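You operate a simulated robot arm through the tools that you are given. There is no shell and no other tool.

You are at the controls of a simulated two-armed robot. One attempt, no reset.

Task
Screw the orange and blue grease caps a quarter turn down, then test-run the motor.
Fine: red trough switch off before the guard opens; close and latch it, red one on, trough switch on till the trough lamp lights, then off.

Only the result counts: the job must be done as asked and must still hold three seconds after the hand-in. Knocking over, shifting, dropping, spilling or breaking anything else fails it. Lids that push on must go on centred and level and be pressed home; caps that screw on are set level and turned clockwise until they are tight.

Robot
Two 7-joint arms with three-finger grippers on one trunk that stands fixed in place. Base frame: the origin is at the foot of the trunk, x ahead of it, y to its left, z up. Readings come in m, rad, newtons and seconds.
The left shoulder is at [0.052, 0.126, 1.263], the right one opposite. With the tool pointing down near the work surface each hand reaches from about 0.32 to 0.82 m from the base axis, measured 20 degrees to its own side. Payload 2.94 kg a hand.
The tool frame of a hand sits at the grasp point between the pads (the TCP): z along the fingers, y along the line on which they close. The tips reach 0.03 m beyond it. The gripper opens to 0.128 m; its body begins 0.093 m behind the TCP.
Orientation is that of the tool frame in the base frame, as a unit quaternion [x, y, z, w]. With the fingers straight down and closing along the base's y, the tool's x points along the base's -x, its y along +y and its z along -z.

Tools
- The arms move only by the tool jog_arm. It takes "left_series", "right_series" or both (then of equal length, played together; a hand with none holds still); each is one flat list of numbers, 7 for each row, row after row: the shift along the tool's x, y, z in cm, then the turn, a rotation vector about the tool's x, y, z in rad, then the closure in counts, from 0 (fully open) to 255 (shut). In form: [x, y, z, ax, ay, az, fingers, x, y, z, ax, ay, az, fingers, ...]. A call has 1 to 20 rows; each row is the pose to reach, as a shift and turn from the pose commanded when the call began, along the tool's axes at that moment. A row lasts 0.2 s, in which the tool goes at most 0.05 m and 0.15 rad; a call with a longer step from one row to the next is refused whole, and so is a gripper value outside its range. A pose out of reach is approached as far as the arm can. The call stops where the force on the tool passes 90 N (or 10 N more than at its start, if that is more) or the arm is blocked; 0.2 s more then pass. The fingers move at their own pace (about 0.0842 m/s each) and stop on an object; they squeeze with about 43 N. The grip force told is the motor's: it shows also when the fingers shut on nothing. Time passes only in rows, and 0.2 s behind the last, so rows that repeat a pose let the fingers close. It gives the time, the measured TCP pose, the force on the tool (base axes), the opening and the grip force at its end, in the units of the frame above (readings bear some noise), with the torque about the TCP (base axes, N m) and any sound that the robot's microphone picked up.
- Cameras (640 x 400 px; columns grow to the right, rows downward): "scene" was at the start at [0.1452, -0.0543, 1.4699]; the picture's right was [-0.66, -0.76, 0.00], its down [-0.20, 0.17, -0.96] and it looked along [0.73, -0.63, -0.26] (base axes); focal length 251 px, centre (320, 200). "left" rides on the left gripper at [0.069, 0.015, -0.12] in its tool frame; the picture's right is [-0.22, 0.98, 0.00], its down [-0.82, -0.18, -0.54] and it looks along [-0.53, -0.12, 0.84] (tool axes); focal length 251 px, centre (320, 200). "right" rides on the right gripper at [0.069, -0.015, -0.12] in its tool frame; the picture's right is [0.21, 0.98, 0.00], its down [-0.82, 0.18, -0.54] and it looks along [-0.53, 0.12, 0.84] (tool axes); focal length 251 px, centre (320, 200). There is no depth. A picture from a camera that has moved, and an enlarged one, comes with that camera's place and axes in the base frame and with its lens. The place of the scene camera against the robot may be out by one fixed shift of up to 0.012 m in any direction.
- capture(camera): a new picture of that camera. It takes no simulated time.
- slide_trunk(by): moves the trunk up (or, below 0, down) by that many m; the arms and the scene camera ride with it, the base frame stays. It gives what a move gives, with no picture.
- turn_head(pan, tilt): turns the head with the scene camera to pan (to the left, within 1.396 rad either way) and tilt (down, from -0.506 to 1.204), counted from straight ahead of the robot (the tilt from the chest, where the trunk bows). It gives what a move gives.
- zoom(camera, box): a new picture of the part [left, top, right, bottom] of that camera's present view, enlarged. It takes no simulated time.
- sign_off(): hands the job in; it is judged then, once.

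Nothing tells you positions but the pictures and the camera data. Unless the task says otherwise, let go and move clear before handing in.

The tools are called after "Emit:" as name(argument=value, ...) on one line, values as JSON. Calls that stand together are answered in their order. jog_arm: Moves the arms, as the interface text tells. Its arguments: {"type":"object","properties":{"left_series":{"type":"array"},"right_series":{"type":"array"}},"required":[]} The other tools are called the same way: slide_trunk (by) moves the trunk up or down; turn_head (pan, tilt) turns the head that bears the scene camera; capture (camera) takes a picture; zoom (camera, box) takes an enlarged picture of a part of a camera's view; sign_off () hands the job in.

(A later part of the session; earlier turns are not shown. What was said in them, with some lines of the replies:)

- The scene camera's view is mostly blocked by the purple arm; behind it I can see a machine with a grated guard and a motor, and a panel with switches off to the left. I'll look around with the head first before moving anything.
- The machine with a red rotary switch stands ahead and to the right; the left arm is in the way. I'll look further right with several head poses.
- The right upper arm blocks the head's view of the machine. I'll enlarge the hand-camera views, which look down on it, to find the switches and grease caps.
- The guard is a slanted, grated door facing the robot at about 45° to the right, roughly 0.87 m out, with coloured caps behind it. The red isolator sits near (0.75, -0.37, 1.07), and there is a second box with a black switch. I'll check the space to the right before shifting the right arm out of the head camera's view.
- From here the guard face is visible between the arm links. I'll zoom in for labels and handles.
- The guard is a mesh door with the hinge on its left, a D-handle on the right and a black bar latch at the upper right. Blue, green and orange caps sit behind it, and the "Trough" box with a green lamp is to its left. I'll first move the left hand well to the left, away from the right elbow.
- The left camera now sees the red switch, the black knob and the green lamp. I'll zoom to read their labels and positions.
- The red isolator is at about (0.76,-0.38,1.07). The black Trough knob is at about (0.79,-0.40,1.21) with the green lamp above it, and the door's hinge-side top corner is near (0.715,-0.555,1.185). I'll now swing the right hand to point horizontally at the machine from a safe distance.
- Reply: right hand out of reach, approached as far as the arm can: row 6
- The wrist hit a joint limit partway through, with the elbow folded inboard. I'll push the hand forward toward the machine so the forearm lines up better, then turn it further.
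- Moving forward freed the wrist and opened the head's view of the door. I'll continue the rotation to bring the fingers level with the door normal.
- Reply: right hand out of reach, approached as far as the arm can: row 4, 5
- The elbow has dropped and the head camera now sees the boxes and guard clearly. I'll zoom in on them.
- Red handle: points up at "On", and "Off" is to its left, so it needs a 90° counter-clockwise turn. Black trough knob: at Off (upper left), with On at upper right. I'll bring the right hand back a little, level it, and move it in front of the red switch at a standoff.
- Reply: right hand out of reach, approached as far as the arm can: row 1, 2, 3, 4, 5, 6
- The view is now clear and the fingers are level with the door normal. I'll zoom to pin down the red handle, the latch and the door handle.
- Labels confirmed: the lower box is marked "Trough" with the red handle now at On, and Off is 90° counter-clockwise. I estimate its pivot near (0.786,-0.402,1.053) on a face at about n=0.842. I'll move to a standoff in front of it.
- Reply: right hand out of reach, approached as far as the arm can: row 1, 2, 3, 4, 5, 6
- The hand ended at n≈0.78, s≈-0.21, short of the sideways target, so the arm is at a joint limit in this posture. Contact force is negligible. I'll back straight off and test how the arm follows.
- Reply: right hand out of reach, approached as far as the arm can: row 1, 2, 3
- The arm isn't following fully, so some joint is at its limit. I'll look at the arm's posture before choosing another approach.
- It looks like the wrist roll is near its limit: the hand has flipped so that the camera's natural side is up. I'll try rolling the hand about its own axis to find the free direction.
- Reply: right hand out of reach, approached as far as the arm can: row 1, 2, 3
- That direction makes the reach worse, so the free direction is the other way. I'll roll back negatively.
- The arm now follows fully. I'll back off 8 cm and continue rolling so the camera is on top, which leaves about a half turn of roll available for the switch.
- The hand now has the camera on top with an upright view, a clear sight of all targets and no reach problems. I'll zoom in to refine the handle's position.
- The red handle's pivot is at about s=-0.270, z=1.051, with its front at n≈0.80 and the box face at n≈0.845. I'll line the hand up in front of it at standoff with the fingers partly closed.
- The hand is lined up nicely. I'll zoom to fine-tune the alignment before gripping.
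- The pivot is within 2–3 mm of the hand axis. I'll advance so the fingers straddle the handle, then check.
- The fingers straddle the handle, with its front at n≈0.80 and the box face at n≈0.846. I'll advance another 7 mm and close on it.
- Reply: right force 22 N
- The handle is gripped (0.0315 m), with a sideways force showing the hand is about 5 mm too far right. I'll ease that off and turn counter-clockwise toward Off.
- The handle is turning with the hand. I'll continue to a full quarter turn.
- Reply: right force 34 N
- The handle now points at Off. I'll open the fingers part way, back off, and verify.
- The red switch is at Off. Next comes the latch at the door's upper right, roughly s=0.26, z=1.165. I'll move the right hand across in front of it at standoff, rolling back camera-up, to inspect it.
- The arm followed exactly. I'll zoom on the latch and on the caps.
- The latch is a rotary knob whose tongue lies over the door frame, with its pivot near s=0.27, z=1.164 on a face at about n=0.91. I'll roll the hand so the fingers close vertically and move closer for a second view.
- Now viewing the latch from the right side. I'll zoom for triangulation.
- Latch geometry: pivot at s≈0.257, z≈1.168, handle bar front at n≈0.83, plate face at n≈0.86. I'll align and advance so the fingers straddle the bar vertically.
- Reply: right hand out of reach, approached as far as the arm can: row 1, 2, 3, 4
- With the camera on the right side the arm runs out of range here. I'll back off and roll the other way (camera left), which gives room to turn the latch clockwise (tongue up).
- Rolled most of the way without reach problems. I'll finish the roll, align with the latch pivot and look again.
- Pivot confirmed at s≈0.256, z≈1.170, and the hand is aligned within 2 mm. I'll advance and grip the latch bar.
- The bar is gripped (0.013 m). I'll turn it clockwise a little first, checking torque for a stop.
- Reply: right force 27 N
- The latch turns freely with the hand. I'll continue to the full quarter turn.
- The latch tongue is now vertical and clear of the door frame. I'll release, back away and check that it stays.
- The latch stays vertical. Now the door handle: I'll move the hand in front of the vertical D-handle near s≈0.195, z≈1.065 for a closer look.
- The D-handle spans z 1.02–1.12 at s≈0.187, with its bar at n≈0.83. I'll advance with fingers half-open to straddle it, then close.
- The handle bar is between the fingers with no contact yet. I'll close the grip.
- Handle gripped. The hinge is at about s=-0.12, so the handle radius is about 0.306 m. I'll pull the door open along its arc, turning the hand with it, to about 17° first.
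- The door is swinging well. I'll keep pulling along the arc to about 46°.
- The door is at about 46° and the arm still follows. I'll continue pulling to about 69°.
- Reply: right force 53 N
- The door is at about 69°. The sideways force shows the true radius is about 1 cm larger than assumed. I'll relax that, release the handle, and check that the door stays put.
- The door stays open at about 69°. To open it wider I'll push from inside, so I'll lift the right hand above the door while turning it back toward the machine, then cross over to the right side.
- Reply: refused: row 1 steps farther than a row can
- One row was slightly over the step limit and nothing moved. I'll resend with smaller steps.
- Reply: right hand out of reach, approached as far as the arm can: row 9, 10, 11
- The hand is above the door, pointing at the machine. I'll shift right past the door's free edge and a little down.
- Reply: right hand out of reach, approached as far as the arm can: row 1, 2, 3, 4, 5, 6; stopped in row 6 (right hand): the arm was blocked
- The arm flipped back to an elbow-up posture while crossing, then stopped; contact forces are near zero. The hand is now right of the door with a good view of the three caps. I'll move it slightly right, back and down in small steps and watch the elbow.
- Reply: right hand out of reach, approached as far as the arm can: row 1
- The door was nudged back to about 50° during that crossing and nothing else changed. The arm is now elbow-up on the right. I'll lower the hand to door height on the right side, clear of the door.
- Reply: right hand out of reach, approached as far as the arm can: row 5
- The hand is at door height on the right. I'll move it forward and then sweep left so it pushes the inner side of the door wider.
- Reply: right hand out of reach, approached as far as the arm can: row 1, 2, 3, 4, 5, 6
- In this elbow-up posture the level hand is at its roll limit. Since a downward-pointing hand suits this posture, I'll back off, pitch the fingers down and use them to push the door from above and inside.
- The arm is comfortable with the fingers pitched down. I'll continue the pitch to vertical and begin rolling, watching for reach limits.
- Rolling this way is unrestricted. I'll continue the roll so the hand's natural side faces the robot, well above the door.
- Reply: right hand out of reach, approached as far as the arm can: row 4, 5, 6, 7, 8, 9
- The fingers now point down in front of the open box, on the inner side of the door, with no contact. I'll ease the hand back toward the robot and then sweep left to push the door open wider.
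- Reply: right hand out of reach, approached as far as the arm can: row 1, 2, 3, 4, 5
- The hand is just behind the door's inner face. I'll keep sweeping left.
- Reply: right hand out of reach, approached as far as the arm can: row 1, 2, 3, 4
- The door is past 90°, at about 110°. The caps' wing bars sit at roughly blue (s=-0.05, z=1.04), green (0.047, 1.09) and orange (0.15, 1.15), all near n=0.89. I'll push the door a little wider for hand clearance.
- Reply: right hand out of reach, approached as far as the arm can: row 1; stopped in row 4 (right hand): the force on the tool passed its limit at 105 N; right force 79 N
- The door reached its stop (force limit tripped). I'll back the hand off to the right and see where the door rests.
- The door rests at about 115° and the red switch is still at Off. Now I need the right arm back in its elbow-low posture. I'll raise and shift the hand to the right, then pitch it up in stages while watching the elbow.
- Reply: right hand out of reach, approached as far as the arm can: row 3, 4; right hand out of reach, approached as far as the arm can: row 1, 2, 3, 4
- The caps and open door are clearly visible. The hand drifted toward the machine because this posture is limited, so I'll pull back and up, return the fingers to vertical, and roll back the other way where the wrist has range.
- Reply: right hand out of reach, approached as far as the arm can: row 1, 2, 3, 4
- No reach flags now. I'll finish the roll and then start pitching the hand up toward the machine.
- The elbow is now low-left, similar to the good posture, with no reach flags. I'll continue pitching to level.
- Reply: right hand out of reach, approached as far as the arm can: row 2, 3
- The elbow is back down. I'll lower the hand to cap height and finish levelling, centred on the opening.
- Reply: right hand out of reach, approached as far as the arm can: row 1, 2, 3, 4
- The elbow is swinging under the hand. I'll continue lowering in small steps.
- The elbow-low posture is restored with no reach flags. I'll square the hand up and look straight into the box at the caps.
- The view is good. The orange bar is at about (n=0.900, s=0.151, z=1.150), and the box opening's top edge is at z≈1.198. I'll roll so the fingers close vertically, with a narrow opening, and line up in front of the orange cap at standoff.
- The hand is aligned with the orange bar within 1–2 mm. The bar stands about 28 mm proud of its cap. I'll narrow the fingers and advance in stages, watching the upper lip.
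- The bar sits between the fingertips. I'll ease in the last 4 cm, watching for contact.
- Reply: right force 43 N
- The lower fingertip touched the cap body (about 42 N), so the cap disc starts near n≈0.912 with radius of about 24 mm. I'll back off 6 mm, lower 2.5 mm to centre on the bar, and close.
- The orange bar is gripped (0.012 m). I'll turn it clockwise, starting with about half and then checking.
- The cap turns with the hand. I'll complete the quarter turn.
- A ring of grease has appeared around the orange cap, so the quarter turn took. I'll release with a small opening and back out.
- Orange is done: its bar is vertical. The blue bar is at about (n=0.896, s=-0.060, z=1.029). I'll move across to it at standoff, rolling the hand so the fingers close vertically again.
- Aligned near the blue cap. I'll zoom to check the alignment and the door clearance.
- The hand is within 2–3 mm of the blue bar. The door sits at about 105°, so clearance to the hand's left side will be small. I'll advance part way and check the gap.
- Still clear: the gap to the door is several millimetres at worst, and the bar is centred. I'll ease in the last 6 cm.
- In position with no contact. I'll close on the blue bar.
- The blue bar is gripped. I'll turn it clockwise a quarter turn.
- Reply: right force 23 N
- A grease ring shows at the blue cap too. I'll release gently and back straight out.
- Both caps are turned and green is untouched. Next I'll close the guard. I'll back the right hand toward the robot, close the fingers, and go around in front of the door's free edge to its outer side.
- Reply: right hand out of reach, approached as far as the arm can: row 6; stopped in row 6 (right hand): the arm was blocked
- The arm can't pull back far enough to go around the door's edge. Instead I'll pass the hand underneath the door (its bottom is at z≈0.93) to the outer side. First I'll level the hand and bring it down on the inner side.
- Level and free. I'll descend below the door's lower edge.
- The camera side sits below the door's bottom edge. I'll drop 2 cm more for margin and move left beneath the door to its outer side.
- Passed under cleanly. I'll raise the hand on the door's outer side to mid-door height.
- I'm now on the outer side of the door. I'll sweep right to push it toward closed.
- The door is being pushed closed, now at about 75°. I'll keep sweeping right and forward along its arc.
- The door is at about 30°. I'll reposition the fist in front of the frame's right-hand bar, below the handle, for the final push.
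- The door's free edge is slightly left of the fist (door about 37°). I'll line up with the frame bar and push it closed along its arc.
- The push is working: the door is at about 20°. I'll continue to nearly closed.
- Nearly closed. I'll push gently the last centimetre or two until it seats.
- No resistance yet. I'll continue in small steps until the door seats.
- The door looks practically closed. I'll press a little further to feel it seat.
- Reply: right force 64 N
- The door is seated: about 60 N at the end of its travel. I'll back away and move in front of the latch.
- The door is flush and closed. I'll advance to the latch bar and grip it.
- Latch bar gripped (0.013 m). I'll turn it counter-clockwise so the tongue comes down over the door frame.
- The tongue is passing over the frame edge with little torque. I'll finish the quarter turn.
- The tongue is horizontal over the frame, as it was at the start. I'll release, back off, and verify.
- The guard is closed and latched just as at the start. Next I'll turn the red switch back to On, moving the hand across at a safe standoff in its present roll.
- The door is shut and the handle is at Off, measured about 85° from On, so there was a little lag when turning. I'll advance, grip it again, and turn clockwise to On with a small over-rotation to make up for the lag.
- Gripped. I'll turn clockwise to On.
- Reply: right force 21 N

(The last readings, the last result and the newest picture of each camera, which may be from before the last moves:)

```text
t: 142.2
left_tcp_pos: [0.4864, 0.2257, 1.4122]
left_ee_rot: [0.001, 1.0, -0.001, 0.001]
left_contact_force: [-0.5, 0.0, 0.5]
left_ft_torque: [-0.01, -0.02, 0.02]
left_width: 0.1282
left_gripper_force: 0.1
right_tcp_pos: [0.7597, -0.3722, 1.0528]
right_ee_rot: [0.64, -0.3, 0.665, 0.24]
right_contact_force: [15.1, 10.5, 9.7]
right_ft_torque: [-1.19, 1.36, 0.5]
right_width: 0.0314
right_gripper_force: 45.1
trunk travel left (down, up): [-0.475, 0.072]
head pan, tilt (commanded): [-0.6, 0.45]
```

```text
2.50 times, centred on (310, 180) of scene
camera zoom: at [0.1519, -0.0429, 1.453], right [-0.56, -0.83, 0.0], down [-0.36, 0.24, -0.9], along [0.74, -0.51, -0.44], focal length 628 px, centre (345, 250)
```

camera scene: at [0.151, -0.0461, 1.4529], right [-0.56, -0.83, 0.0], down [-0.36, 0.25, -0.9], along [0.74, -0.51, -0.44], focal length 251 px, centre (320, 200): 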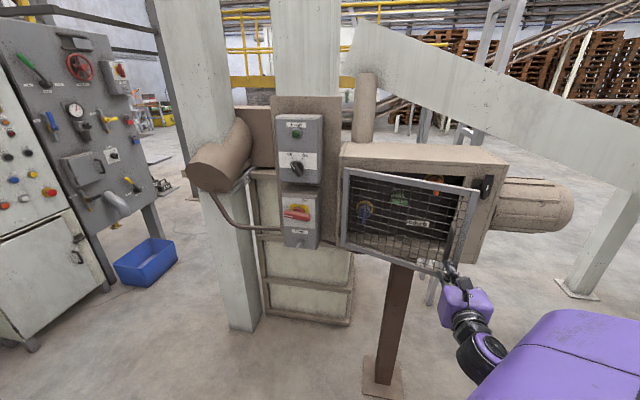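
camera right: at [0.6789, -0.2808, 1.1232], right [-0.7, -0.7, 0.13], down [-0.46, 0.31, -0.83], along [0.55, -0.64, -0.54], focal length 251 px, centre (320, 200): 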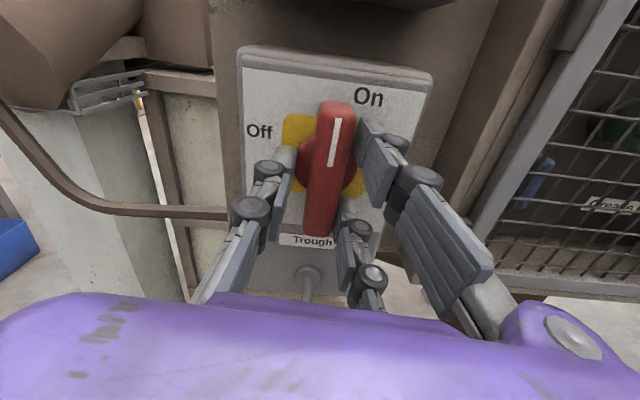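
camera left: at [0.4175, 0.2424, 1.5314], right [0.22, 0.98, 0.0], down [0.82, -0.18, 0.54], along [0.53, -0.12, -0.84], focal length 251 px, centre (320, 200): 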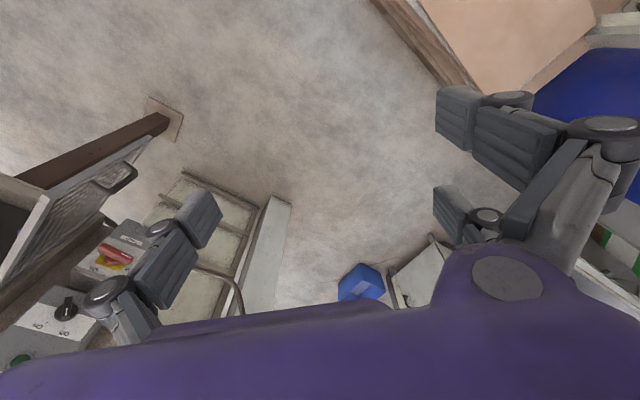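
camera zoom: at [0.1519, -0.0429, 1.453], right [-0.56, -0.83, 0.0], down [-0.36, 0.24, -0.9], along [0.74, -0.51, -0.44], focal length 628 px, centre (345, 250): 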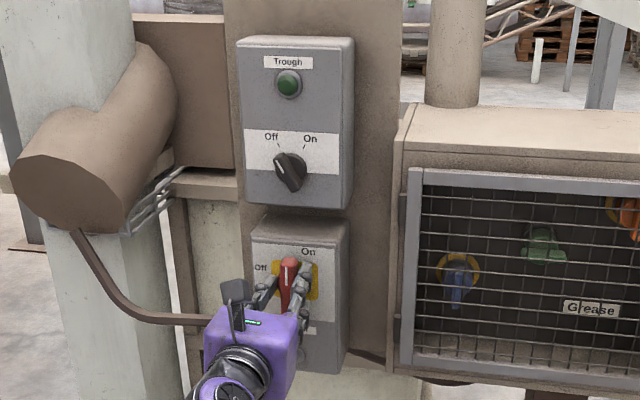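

A resisting torque of about 1.8 N·m shows the handle is against its On stop. I'll release and back off.

Emit:
jog_arm(right_series=[0, 0, 0, 0, 0, -0.09, 255, 0, 0, 0, 0, 0, -0.09, 120, 0, 0, 0, 0, 0, -0.09, 120, 0, 0, 0, 0, 0, -0.09, 120, 0, 0, -3, 0, 0, -0.09, 120, 0, 0, -7, 0, 0, -0.09, 120, 0, 0, -11, 0, 0, -0.09, 120])

Emit:
capture(camera="right")

Emit:
zoom(camera="right", box=[240, 40, 400, 190])

```text
t: 143.8
left_tcp_pos: [0.4848, 0.2242, 1.4136]
left_ee_rot: [0.002, 1.0, -0.001, 0.002]
left_contact_force: [0.5, -0.6, -0.1]
left_ft_torque: [-0.03, -0.02, 0.03]
left_width: 0.1283
left_gripper_force: 0.1
right_tcp_pos: [0.6776, -0.2954, 1.051]
right_ee_rot: [0.654, -0.272, 0.653, 0.27]
right_contact_force: [-1.1, 0.4, 0.4]
right_ft_torque: [0.0, -0.02, 0.0]
right_width: 0.0677
right_gripper_force: 0.0
trunk travel left (down, up): [-0.475, 0.072]
head pan, tilt (commanded): [-0.6, 0.45]
```

```text
taken
camera right: at [0.6025, -0.1999, 1.1213], right [-0.69, -0.69, 0.21], down [-0.51, 0.26, -0.82], along [0.51, -0.68, -0.53], focal length 251 px, centre (320, 200)
```

right: 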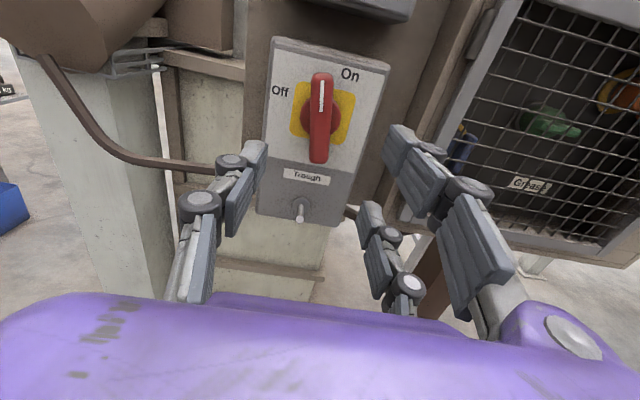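

```text
2.67 times, centred on (320, 115) of right
camera zoom: at [0.6025, -0.1999, 1.1213], right [-0.69, -0.69, 0.21], down [-0.51, 0.26, -0.82], along [0.51, -0.68, -0.53], focal length 670 px, centre (320, 427)
```

zoom: 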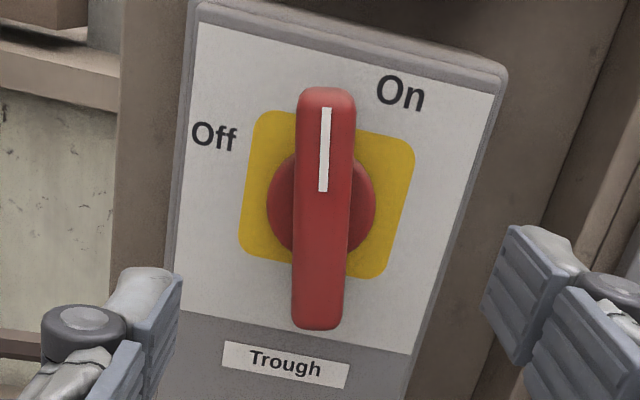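

The handle is about 10° short of its original On position; my small unwinding before release pulled it back. I'll regrip, turn a bit past, and release without unwinding.

Emit:
jog_arm(right_series=[0, 0, 3, 0, 0, -0.1, 120, 0.1, 0, 6, 0, 0, -0.15, 120, 0.1, 0.1, 9, 0, 0, -0.15, 120, 0.1, 0.1, 10.8, 0, 0, -0.15, 120, 0.1, 0.1, 10.8, 0, 0, -0.15, 255, 0.1, 0.1, 10.8, 0, 0, -0.15, 255, 0.1, 0.1, 10.8, 0, 0, -0.15, 255, 0.1, 0.1, 10.8, 0, 0, -0.05, 255, 0.1, 0.1, 10.8, 0, 0, 0.05, 255, 0.1, 0.1, 10.8, 0, 0, 0.12, 255])

Emit:
capture(camera="right")

```text
t: 146.0
left_tcp_pos: [0.4835, 0.2253, 1.4126]
left_ee_rot: [0.002, 1.0, -0.001, 0.003]
left_contact_force: [0.6, 0.5, -0.3]
left_ft_torque: [0.01, 0.02, 0.01]
left_width: 0.1278
left_gripper_force: 0.0
right_tcp_pos: [0.7538, -0.3718, 1.0525]
right_ee_rot: [0.637, -0.309, 0.667, 0.232]
right_contact_force: [-18.3, 13.8, -5.1]
right_ft_torque: [-2.24, 1.81, 0.07]
right_width: 0.0229
right_gripper_force: 44.9
trunk travel left (down, up): [-0.475, 0.072]
head pan, tilt (commanded): [-0.6, 0.45]
```

```text
taken
camera right: at [0.6725, -0.2824, 1.1235], right [-0.7, -0.7, 0.1], down [-0.44, 0.33, -0.84], along [0.55, -0.63, -0.54], focal length 251 px, centre (320, 200)
```

right: 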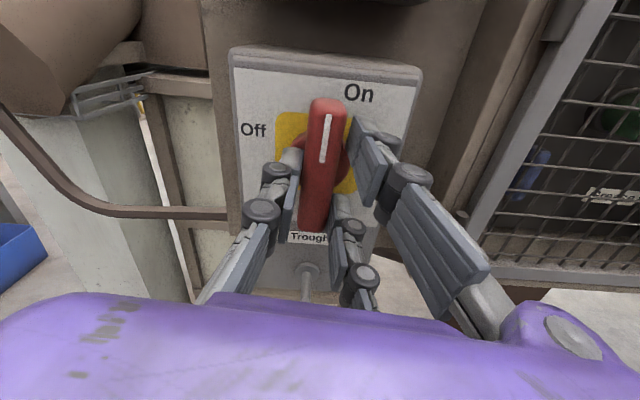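

The handle now measures exactly vertical with 2.9 N·m of resistance, so it is at the On stop. I'll open directly and back off.

Emit:
jog_arm(right_series=[0, 0, 0, 0, 0, 0, 110, 0, 0, 0, 0, 0, 0, 110, 0, 0, 0, 0, 0, 0, 110, 0, 0, -3, 0, 0, -0.05, 110, 0, 0, -7, 0, 0, -0.12, 110, 0, 0, -11, 0, 0, -0.12, 110])

Emit:
zoom(camera="right", box=[250, 40, 410, 190])

Emit:
zoom(camera="scene", box=[250, 100, 370, 260])

```text
t: 147.4
left_tcp_pos: [0.484, 0.2245, 1.4133]
left_ee_rot: [0.001, 1.0, -0.001, 0.002]
left_contact_force: [0.3, -0.2, -0.2]
left_ft_torque: [0.02, -0.03, 0.01]
left_width: 0.1281
left_gripper_force: 0.1
right_tcp_pos: [0.676, -0.2999, 1.057]
right_ee_rot: [0.651, -0.272, 0.654, 0.274]
right_contact_force: [-0.2, 0.7, 0.6]
right_ft_torque: [0.0, 0.02, 0.01]
right_width: 0.0729
right_gripper_force: 0.0
trunk travel left (down, up): [-0.475, 0.072]
head pan, tilt (commanded): [-0.6, 0.45]
```

```text
2.67 times, centred on (330, 115) of right
camera zoom: at [0.6018, -0.2036, 1.1242], right [-0.7, -0.68, 0.22], down [-0.51, 0.26, -0.82], along [0.51, -0.68, -0.52], focal length 670 px, centre (293, 427)
```

zoom: 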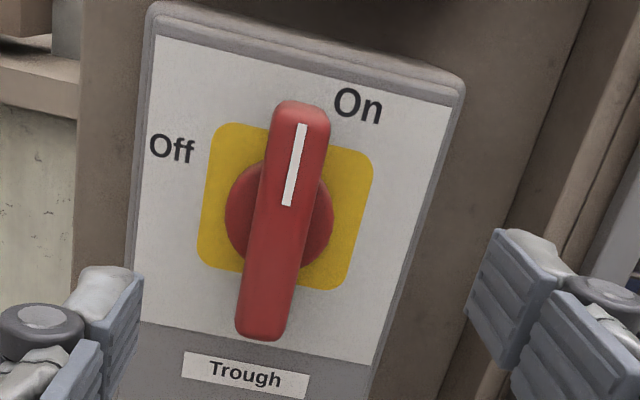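

```text
2.50 times, centred on (310, 180) of scene
camera zoom: at [0.1498, -0.0445, 1.4531], right [-0.56, -0.83, 0.0], down [-0.36, 0.25, -0.9], along [0.74, -0.51, -0.43], focal length 628 px, centre (345, 250)
```

zoom: 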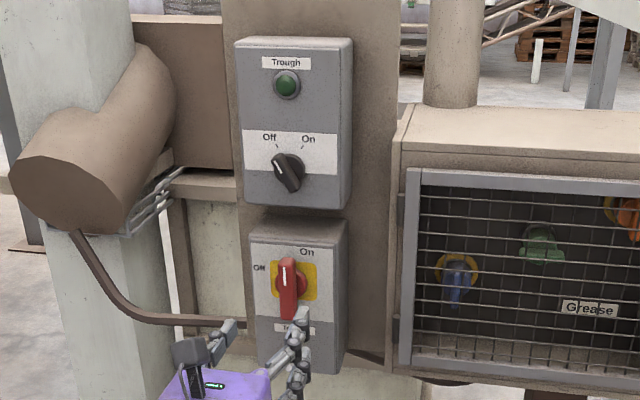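

Red is back at On within about 2°. Now the black trough knob: I'll raise the hand in front of it for a close look.

Emit:
jog_arm(right_series=[3.7, 0, 0, 0, 0, 0, 110, 7.4, 0, 0, 0, 0, 0, 110, 11.1, -0.2, 0, 0, 0, 0, 110, 14.5, -0.5, 0, 0, 0, 0, 110, 14.5, -0.5, 0, 0, 0, 0, 110])

Emit:
capture(camera="right")

Emit:
zoom(camera="right", box=[240, 40, 400, 190])

```text
t: 148.6
left_tcp_pos: [0.4854, 0.2229, 1.4116]
left_ee_rot: [0.001, 1.0, 0.0, 0.002]
left_contact_force: [-1.3, 1.0, 0.4]
left_ft_torque: [0.0, 0.02, 0.0]
left_width: 0.1279
left_gripper_force: 0.0
right_tcp_pos: [0.68, -0.2922, 1.1983]
right_ee_rot: [0.654, -0.273, 0.652, 0.27]
right_contact_force: [0.6, 0.3, 0.2]
right_ft_torque: [-0.02, 0.01, 0.0]
right_width: 0.0727
right_gripper_force: 0.0
trunk travel left (down, up): [-0.475, 0.072]
head pan, tilt (commanded): [-0.6, 0.45]
```

```text
taken
camera right: at [0.6059, -0.1965, 1.267], right [-0.69, -0.69, 0.21], down [-0.51, 0.26, -0.82], along [0.51, -0.67, -0.53], focal length 251 px, centre (320, 200)
```

right: 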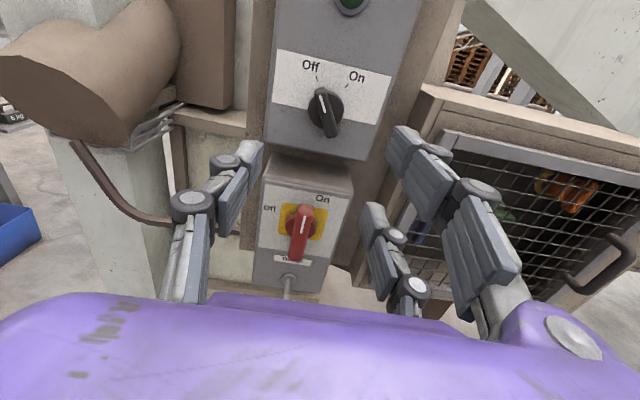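

```text
2.67 times, centred on (320, 115) of right
camera zoom: at [0.6059, -0.1965, 1.267], right [-0.69, -0.69, 0.21], down [-0.51, 0.26, -0.82], along [0.51, -0.67, -0.53], focal length 670 px, centre (320, 427)
```

zoom: 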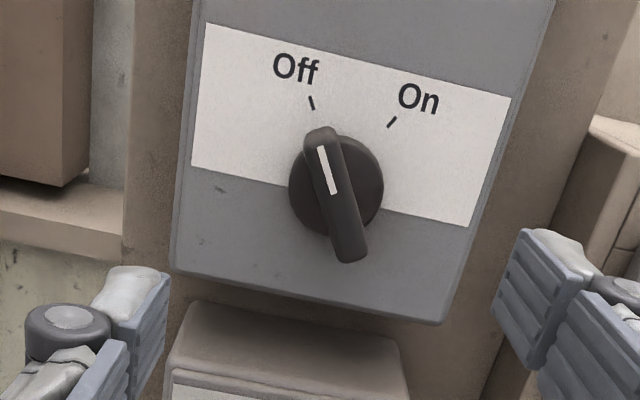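

Knob details: centre at about (s=-0.269, z=1.206), bar at Off ≈ -28°, On tick at about +30°, bar front n≈0.826. I'll roll the hand to match the bar and move in part way.

Emit:
jog_arm(right_series=[0.4, 0.2, 0, 0, 0, -0.14, 140, 0.8, 0.37, 1, 0, 0, -0.28, 140, 0.8, 0.37, 3, 0, 0, -0.42, 140, 0.8, 0.37, 5, 0, 0, -0.49, 140, 0.8, 0.37, 7, 0, 0, -0.49, 150, 0.8, 0.37, 9, 0, 0, -0.49, 150])

Emit:
capture(camera="right")

Emit:
zoom(camera="scene", box=[250, 100, 370, 260])

```text
t: 150.0
left_tcp_pos: [0.4858, 0.2232, 1.413]
left_ee_rot: [0.001, 1.0, 0.0, 0.002]
left_contact_force: [0.0, -0.5, 0.7]
left_ft_torque: [0.05, 0.02, -0.02]
left_width: 0.1279
left_gripper_force: 0.2
right_tcp_pos: [0.7415, -0.3588, 1.2055]
right_ee_rot: [0.701, -0.105, 0.567, 0.419]
right_contact_force: [-0.4, 0.2, -0.4]
right_ft_torque: [0.04, 0.0, 0.01]
right_width: 0.0526
right_gripper_force: 0.1
trunk travel left (down, up): [-0.475, 0.072]
head pan, tilt (commanded): [-0.6, 0.45]
```

```text
taken
camera right: at [0.6888, -0.2418, 1.2598], right [-0.54, -0.54, 0.65], down [-0.77, 0.0, -0.64], along [0.34, -0.84, -0.42], focal length 251 px, centre (320, 200)
```

right: 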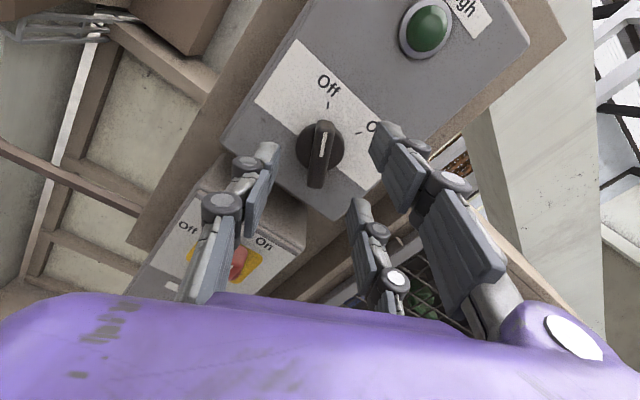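

```text
2.50 times, centred on (310, 180) of scene
camera zoom: at [0.1509, -0.0455, 1.4529], right [-0.56, -0.83, 0.0], down [-0.36, 0.25, -0.9], along [0.74, -0.51, -0.44], focal length 628 px, centre (345, 250)
```

zoom: 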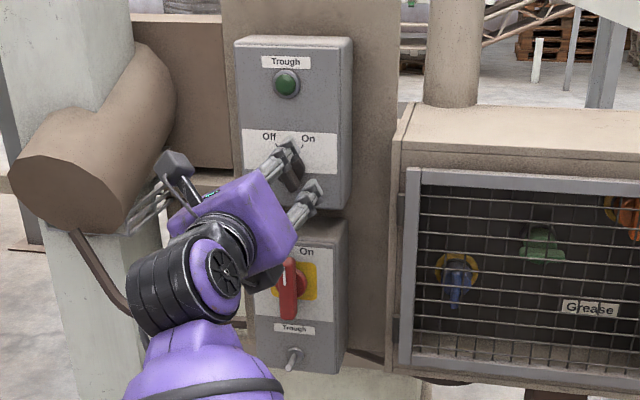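

The bar is centred on the hand axis and the lamp is visible to the head camera. I'll advance the last 3 cm and close.

Emit:
jog_arm(right_series=[0, 0, 1.2, 0, 0, 0, 150, 0, 0, 2.2, 0, 0, 0, 150, 0, 0, 2.9, 0, 0, 0, 150, 0, 0, 2.9, 0, 0, 0, 255, 0, 0, 2.9, 0, 0, 0, 255, 0, 0, 2.9, 0, 0, 0, 255])

Emit:
capture(camera="right")

```text
t: 151.4
left_tcp_pos: [0.4868, 0.2236, 1.4121]
left_ee_rot: [0.003, 1.0, 0.0, 0.003]
left_contact_force: [0.5, -0.4, 0.0]
left_ft_torque: [-0.03, 0.03, 0.0]
left_width: 0.128
left_gripper_force: 0.2
right_tcp_pos: [0.7619, -0.3789, 1.2065]
right_ee_rot: [0.7, -0.106, 0.568, 0.42]
right_contact_force: [2.2, -0.7, 0.1]
right_ft_torque: [0.08, 0.06, -0.03]
right_width: 0.0129
right_gripper_force: 39.3
trunk travel left (down, up): [-0.475, 0.072]
head pan, tilt (commanded): [-0.6, 0.45]
```

```text
taken
camera right: at [0.7091, -0.2623, 1.2599], right [-0.54, -0.54, 0.65], down [-0.77, 0.0, -0.64], along [0.35, -0.84, -0.42], focal length 251 px, centre (320, 200)
```

right: 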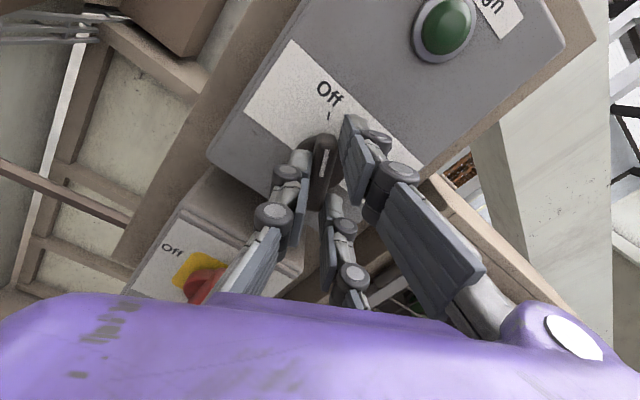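

Gripped (0.013 m). I'll turn it clockwise toward On and look at the lamp.

Emit:
jog_arm(right_series=[0, 0, 0, 0, 0, 0.14, 255, 0, 0, 0, 0, 0, 0.28, 255, 0, 0, 0, 0, 0, 0.42, 255, 0, 0, 0, 0, 0, 0.56, 255, 0, 0, 0, 0, 0, 0.7, 255, 0, 0, 0, 0, 0, 0.84, 255, 0, 0, 0, 0, 0, 0.98, 255, 0, 0, 0, 0, 0, 1.08, 255])

Emit:
capture(camera="right")

Emit:
zoom(camera="scene", box=[250, 100, 370, 260])

```text
t: 153.2
left_tcp_pos: [0.4846, 0.2232, 1.4134]
left_ee_rot: [0.002, 1.0, -0.001, 0.002]
left_contact_force: [-0.7, -0.6, 0.9]
left_ft_torque: [0.03, -0.01, -0.01]
left_width: 0.128
left_gripper_force: 0.0
right_tcp_pos: [0.7615, -0.3791, 1.2051]
right_ee_rot: [0.547, -0.451, 0.702, 0.071]
right_contact_force: [-3.5, -5.6, 0.5]
right_ft_torque: [-1.43, 0.9, -0.4]
right_width: 0.0139
right_gripper_force: 40.9
trunk travel left (down, up): [-0.475, 0.072]
head pan, tilt (commanded): [-0.6, 0.45]
```

```text
taken
camera right: at [0.6575, -0.3135, 1.2713], right [-0.66, -0.65, -0.37], down [-0.17, 0.6, -0.78], along [0.73, -0.46, -0.51], focal length 251 px, centre (320, 200)
```

right: 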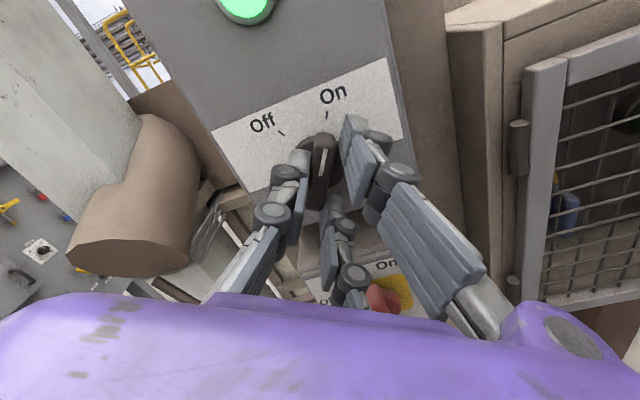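

```text
2.50 times, centred on (310, 180) of scene
camera zoom: at [0.1501, -0.0454, 1.4529], right [-0.56, -0.83, 0.0], down [-0.36, 0.25, -0.9], along [0.74, -0.51, -0.44], focal length 628 px, centre (345, 250)
```

zoom: 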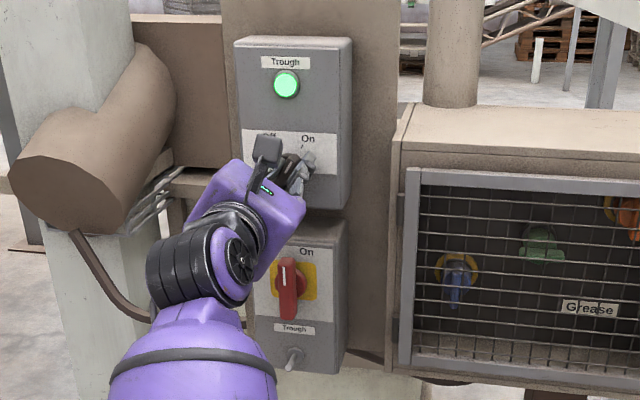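

The trough lamp is lit bright green. I'll turn the knob straight back to Off, slightly past to make up for lag.

Emit:
jog_arm(right_series=[0, 0, 0, 0, 0, -0.14, 255, 0, 0, 0, 0, 0, -0.28, 255, 0, 0, 0, 0, 0, -0.42, 255, 0, 0, 0, 0, 0, -0.56, 255, 0, 0, 0, 0, 0, -0.7, 255, 0, 0, 0, 0, 0, -0.84, 255, 0, 0, 0, 0, 0, -0.98, 255, 0, 0, 0, 0, 0, -1.1, 255, 0, 0, 0, 0, 0, -1.18, 255])

Emit:
capture(camera="right")

Emit:
zoom(camera="scene", box=[250, 100, 370, 260])

```text
t: 155.2
left_tcp_pos: [0.4853, 0.2229, 1.4134]
left_ee_rot: [0.002, 1.0, 0.0, 0.002]
left_contact_force: [-0.1, 0.2, 0.1]
left_ft_torque: [-0.03, -0.01, 0.02]
left_width: 0.1279
left_gripper_force: 0.0
right_tcp_pos: [0.7628, -0.3798, 1.2059]
right_ee_rot: [0.705, -0.07, 0.546, 0.447]
right_contact_force: [-2.9, -2.4, 0.1]
right_ft_torque: [1.02, -1.22, 0.04]
right_width: 0.0138
right_gripper_force: 40.1
trunk travel left (down, up): [-0.475, 0.072]
head pan, tilt (commanded): [-0.6, 0.45]
```

```text
taken
camera right: at [0.7122, -0.2589, 1.2549], right [-0.49, -0.49, 0.72], down [-0.81, -0.04, -0.58], along [0.32, -0.87, -0.38], focal length 251 px, centre (320, 200)
```

right: 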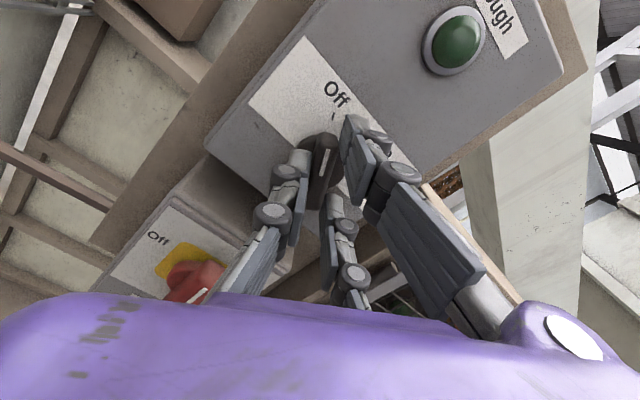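

```text
2.50 times, centred on (310, 180) of scene
camera zoom: at [0.1498, -0.0456, 1.453], right [-0.56, -0.83, 0.0], down [-0.36, 0.25, -0.9], along [0.74, -0.51, -0.44], focal length 628 px, centre (345, 250)
```

zoom: 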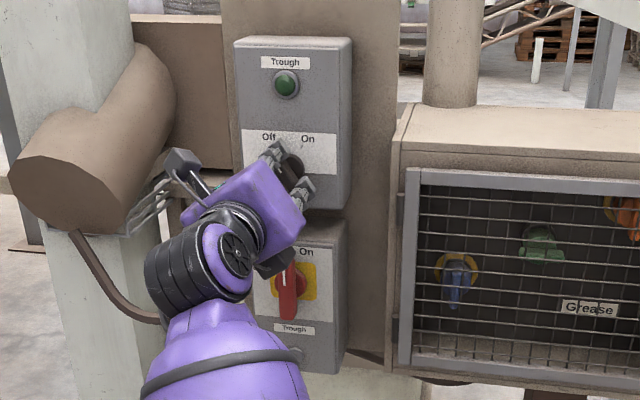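

The lamp is out and the knob is against its Off stop. I'll release and back away, then verify everything.

Emit:
jog_arm(right_series=[0, 0, 0, 0, 0, 0, 150, 0, 0, 0, 0, 0, 0, 150, 0, 0, 0, 0, 0, 0, 150, 0, 0, -3, 0, 0, 0, 150, 0, 0, -7, 0, 0, 0.1, 150, 0, 0, -11, 0, 0, 0.24, 150, 0, 0, -14, 0, 0, 0.38, 150, 0, 0, -15, 0, 0, 0.52, 150])

Emit:
capture(camera="right")

Emit:
zoom(camera="right", box=[230, 20, 410, 260])

Emit:
zoom(camera="scene", box=[250, 100, 370, 260])

```text
t: 157.0
left_tcp_pos: [0.4858, 0.2235, 1.4118]
left_ee_rot: [0.002, 1.0, 0.001, 0.002]
left_contact_force: [0.0, 0.8, 0.2]
left_ft_torque: [0.04, 0.01, 0.01]
left_width: 0.1277
left_gripper_force: 0.1
right_tcp_pos: [0.6571, -0.2723, 1.2068]
right_ee_rot: [0.663, -0.25, 0.642, 0.292]
right_contact_force: [-0.4, 0.0, 0.0]
right_ft_torque: [0.02, -0.02, -0.01]
right_width: 0.0528
right_gripper_force: 0.0
trunk travel left (down, up): [-0.475, 0.072]
head pan, tilt (commanded): [-0.6, 0.45]
```

```text
taken
camera right: at [0.5847, -0.1737, 1.2747], right [-0.68, -0.68, 0.28], down [-0.55, 0.22, -0.81], along [0.49, -0.7, -0.52], focal length 251 px, centre (320, 200)
```

right: 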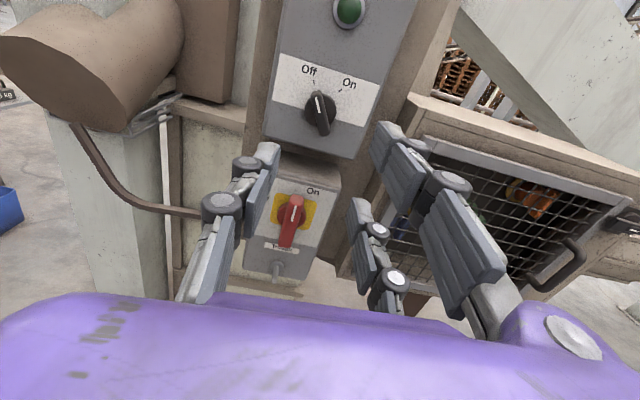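

```text
1.67 times, centred on (320, 140) of right
camera zoom: at [0.5847, -0.1737, 1.2747], right [-0.68, -0.68, 0.28], down [-0.55, 0.22, -0.81], along [0.49, -0.7, -0.52], focal length 419 px, centre (320, 300)
```

zoom: 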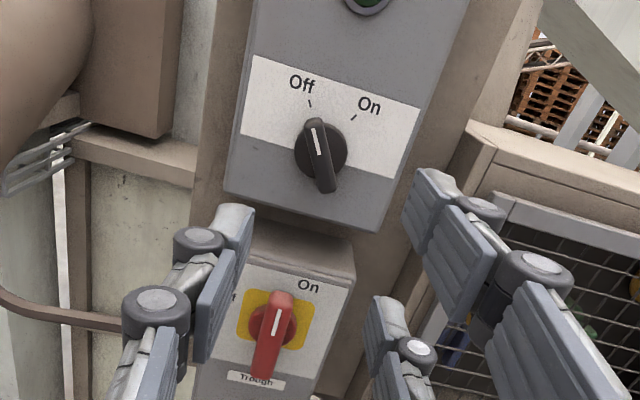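

```text
2.50 times, centred on (310, 180) of scene
camera zoom: at [0.1506, -0.0449, 1.453], right [-0.56, -0.83, 0.0], down [-0.36, 0.25, -0.9], along [0.74, -0.51, -0.44], focal length 628 px, centre (345, 250)
```

zoom: 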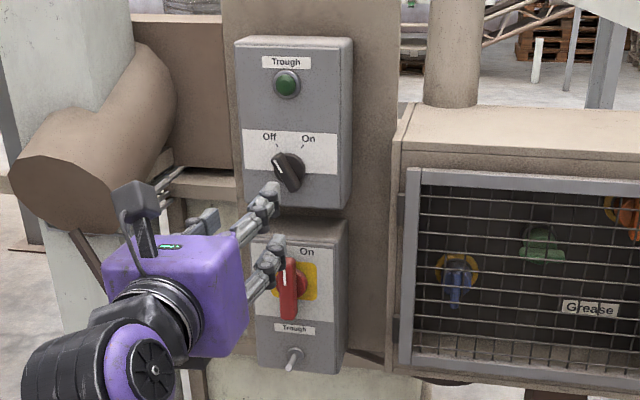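

Knob at Off, red at On, lamp out. I'll back the hand further clear and take a last look at the caps, latch and boxes.

Emit:
jog_arm(right_series=[-2, 1, -2, 0, 0, 0, 150, -4, 2, -3, 0, 0, 0, 150])

Emit:
zoom(camera="scene", box=[330, 140, 510, 270])

Emit:
capture(camera="scene")

```text
t: 157.6
left_tcp_pos: [0.4859, 0.2223, 1.4124]
left_ee_rot: [0.001, 1.0, -0.001, 0.002]
left_contact_force: [0.6, -0.4, 0.7]
left_ft_torque: [0.0, 0.01, -0.01]
left_width: 0.1279
left_gripper_force: 0.0
right_tcp_pos: [0.6185, -0.2757, 1.1719]
right_ee_rot: [0.658, -0.248, 0.645, 0.298]
right_contact_force: [-0.1, 0.1, 0.5]
right_ft_torque: [-0.01, -0.01, -0.01]
right_width: 0.0528
right_gripper_force: 0.0
trunk travel left (down, up): [-0.475, 0.072]
head pan, tilt (commanded): [-0.6, 0.45]
```

```text
3.08 times, centred on (420, 205) of scene
camera zoom: at [0.1507, -0.0458, 1.4529], right [-0.56, -0.83, 0.0], down [-0.36, 0.25, -0.9], along [0.74, -0.51, -0.44], focal length 772 px, centre (12, 185)
```

zoom: 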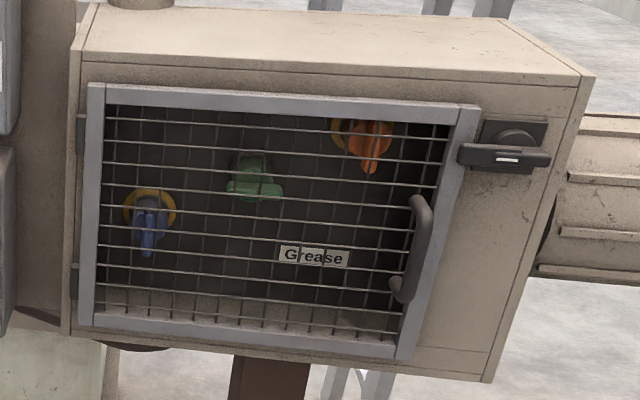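

```text
taken
camera scene: at [0.1507, -0.0458, 1.4529], right [-0.56, -0.83, 0.0], down [-0.36, 0.25, -0.9], along [0.74, -0.51, -0.44], focal length 251 px, centre (320, 200)
```

scene: 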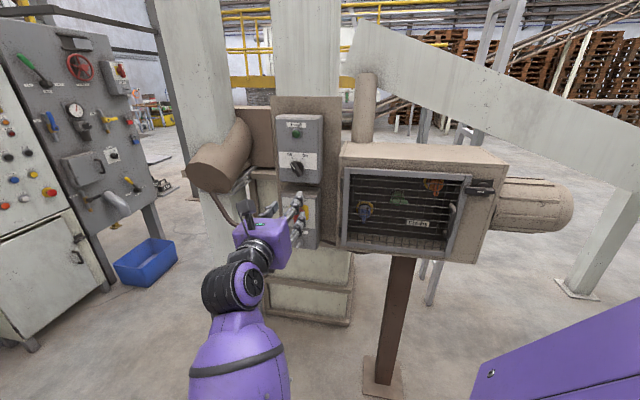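

The final state looks right. The orange and blue caps are turned a quarter with grease rings showing, and green is untouched. The guard is closed and latched. The red switch is On, the trough knob is back at Off after its lamp lit, and the hand is clear. I'm handing in.

Emit:
sign_off()

```text
The job is handed in.
```

The job is handed in. Both grease caps are turned and the motor was test-run in the order you gave.

- **Red trough switch off:** I turned it to Off before touching the guard. It measured about 85° of the 90° turn, pointing at Off.
- **Caps:** The orange and blue caps each went about a quarter turn clockwise. The final angles measured a few degrees short of 90°, with blue the shortest at roughly 85°. A ring of grease showed around both afterwards. The green cap was left alone.
- **Guard:** It is closed flush, and the latch tongue is back over the frame as it was at the start.
- **Test run:** The red switch went back to On, which took a second grip to bring it fully upright. The trough switch was turned On, the green trough lamp lit, and I turned it straight back to Off. The lamp is now out.

While I was repositioning, the arm nudged the open guard door from about 69° to about 50°. Nothing else moved. To get clear room I also pushed the door to the end of its swing, which briefly hit the arm's force limit.
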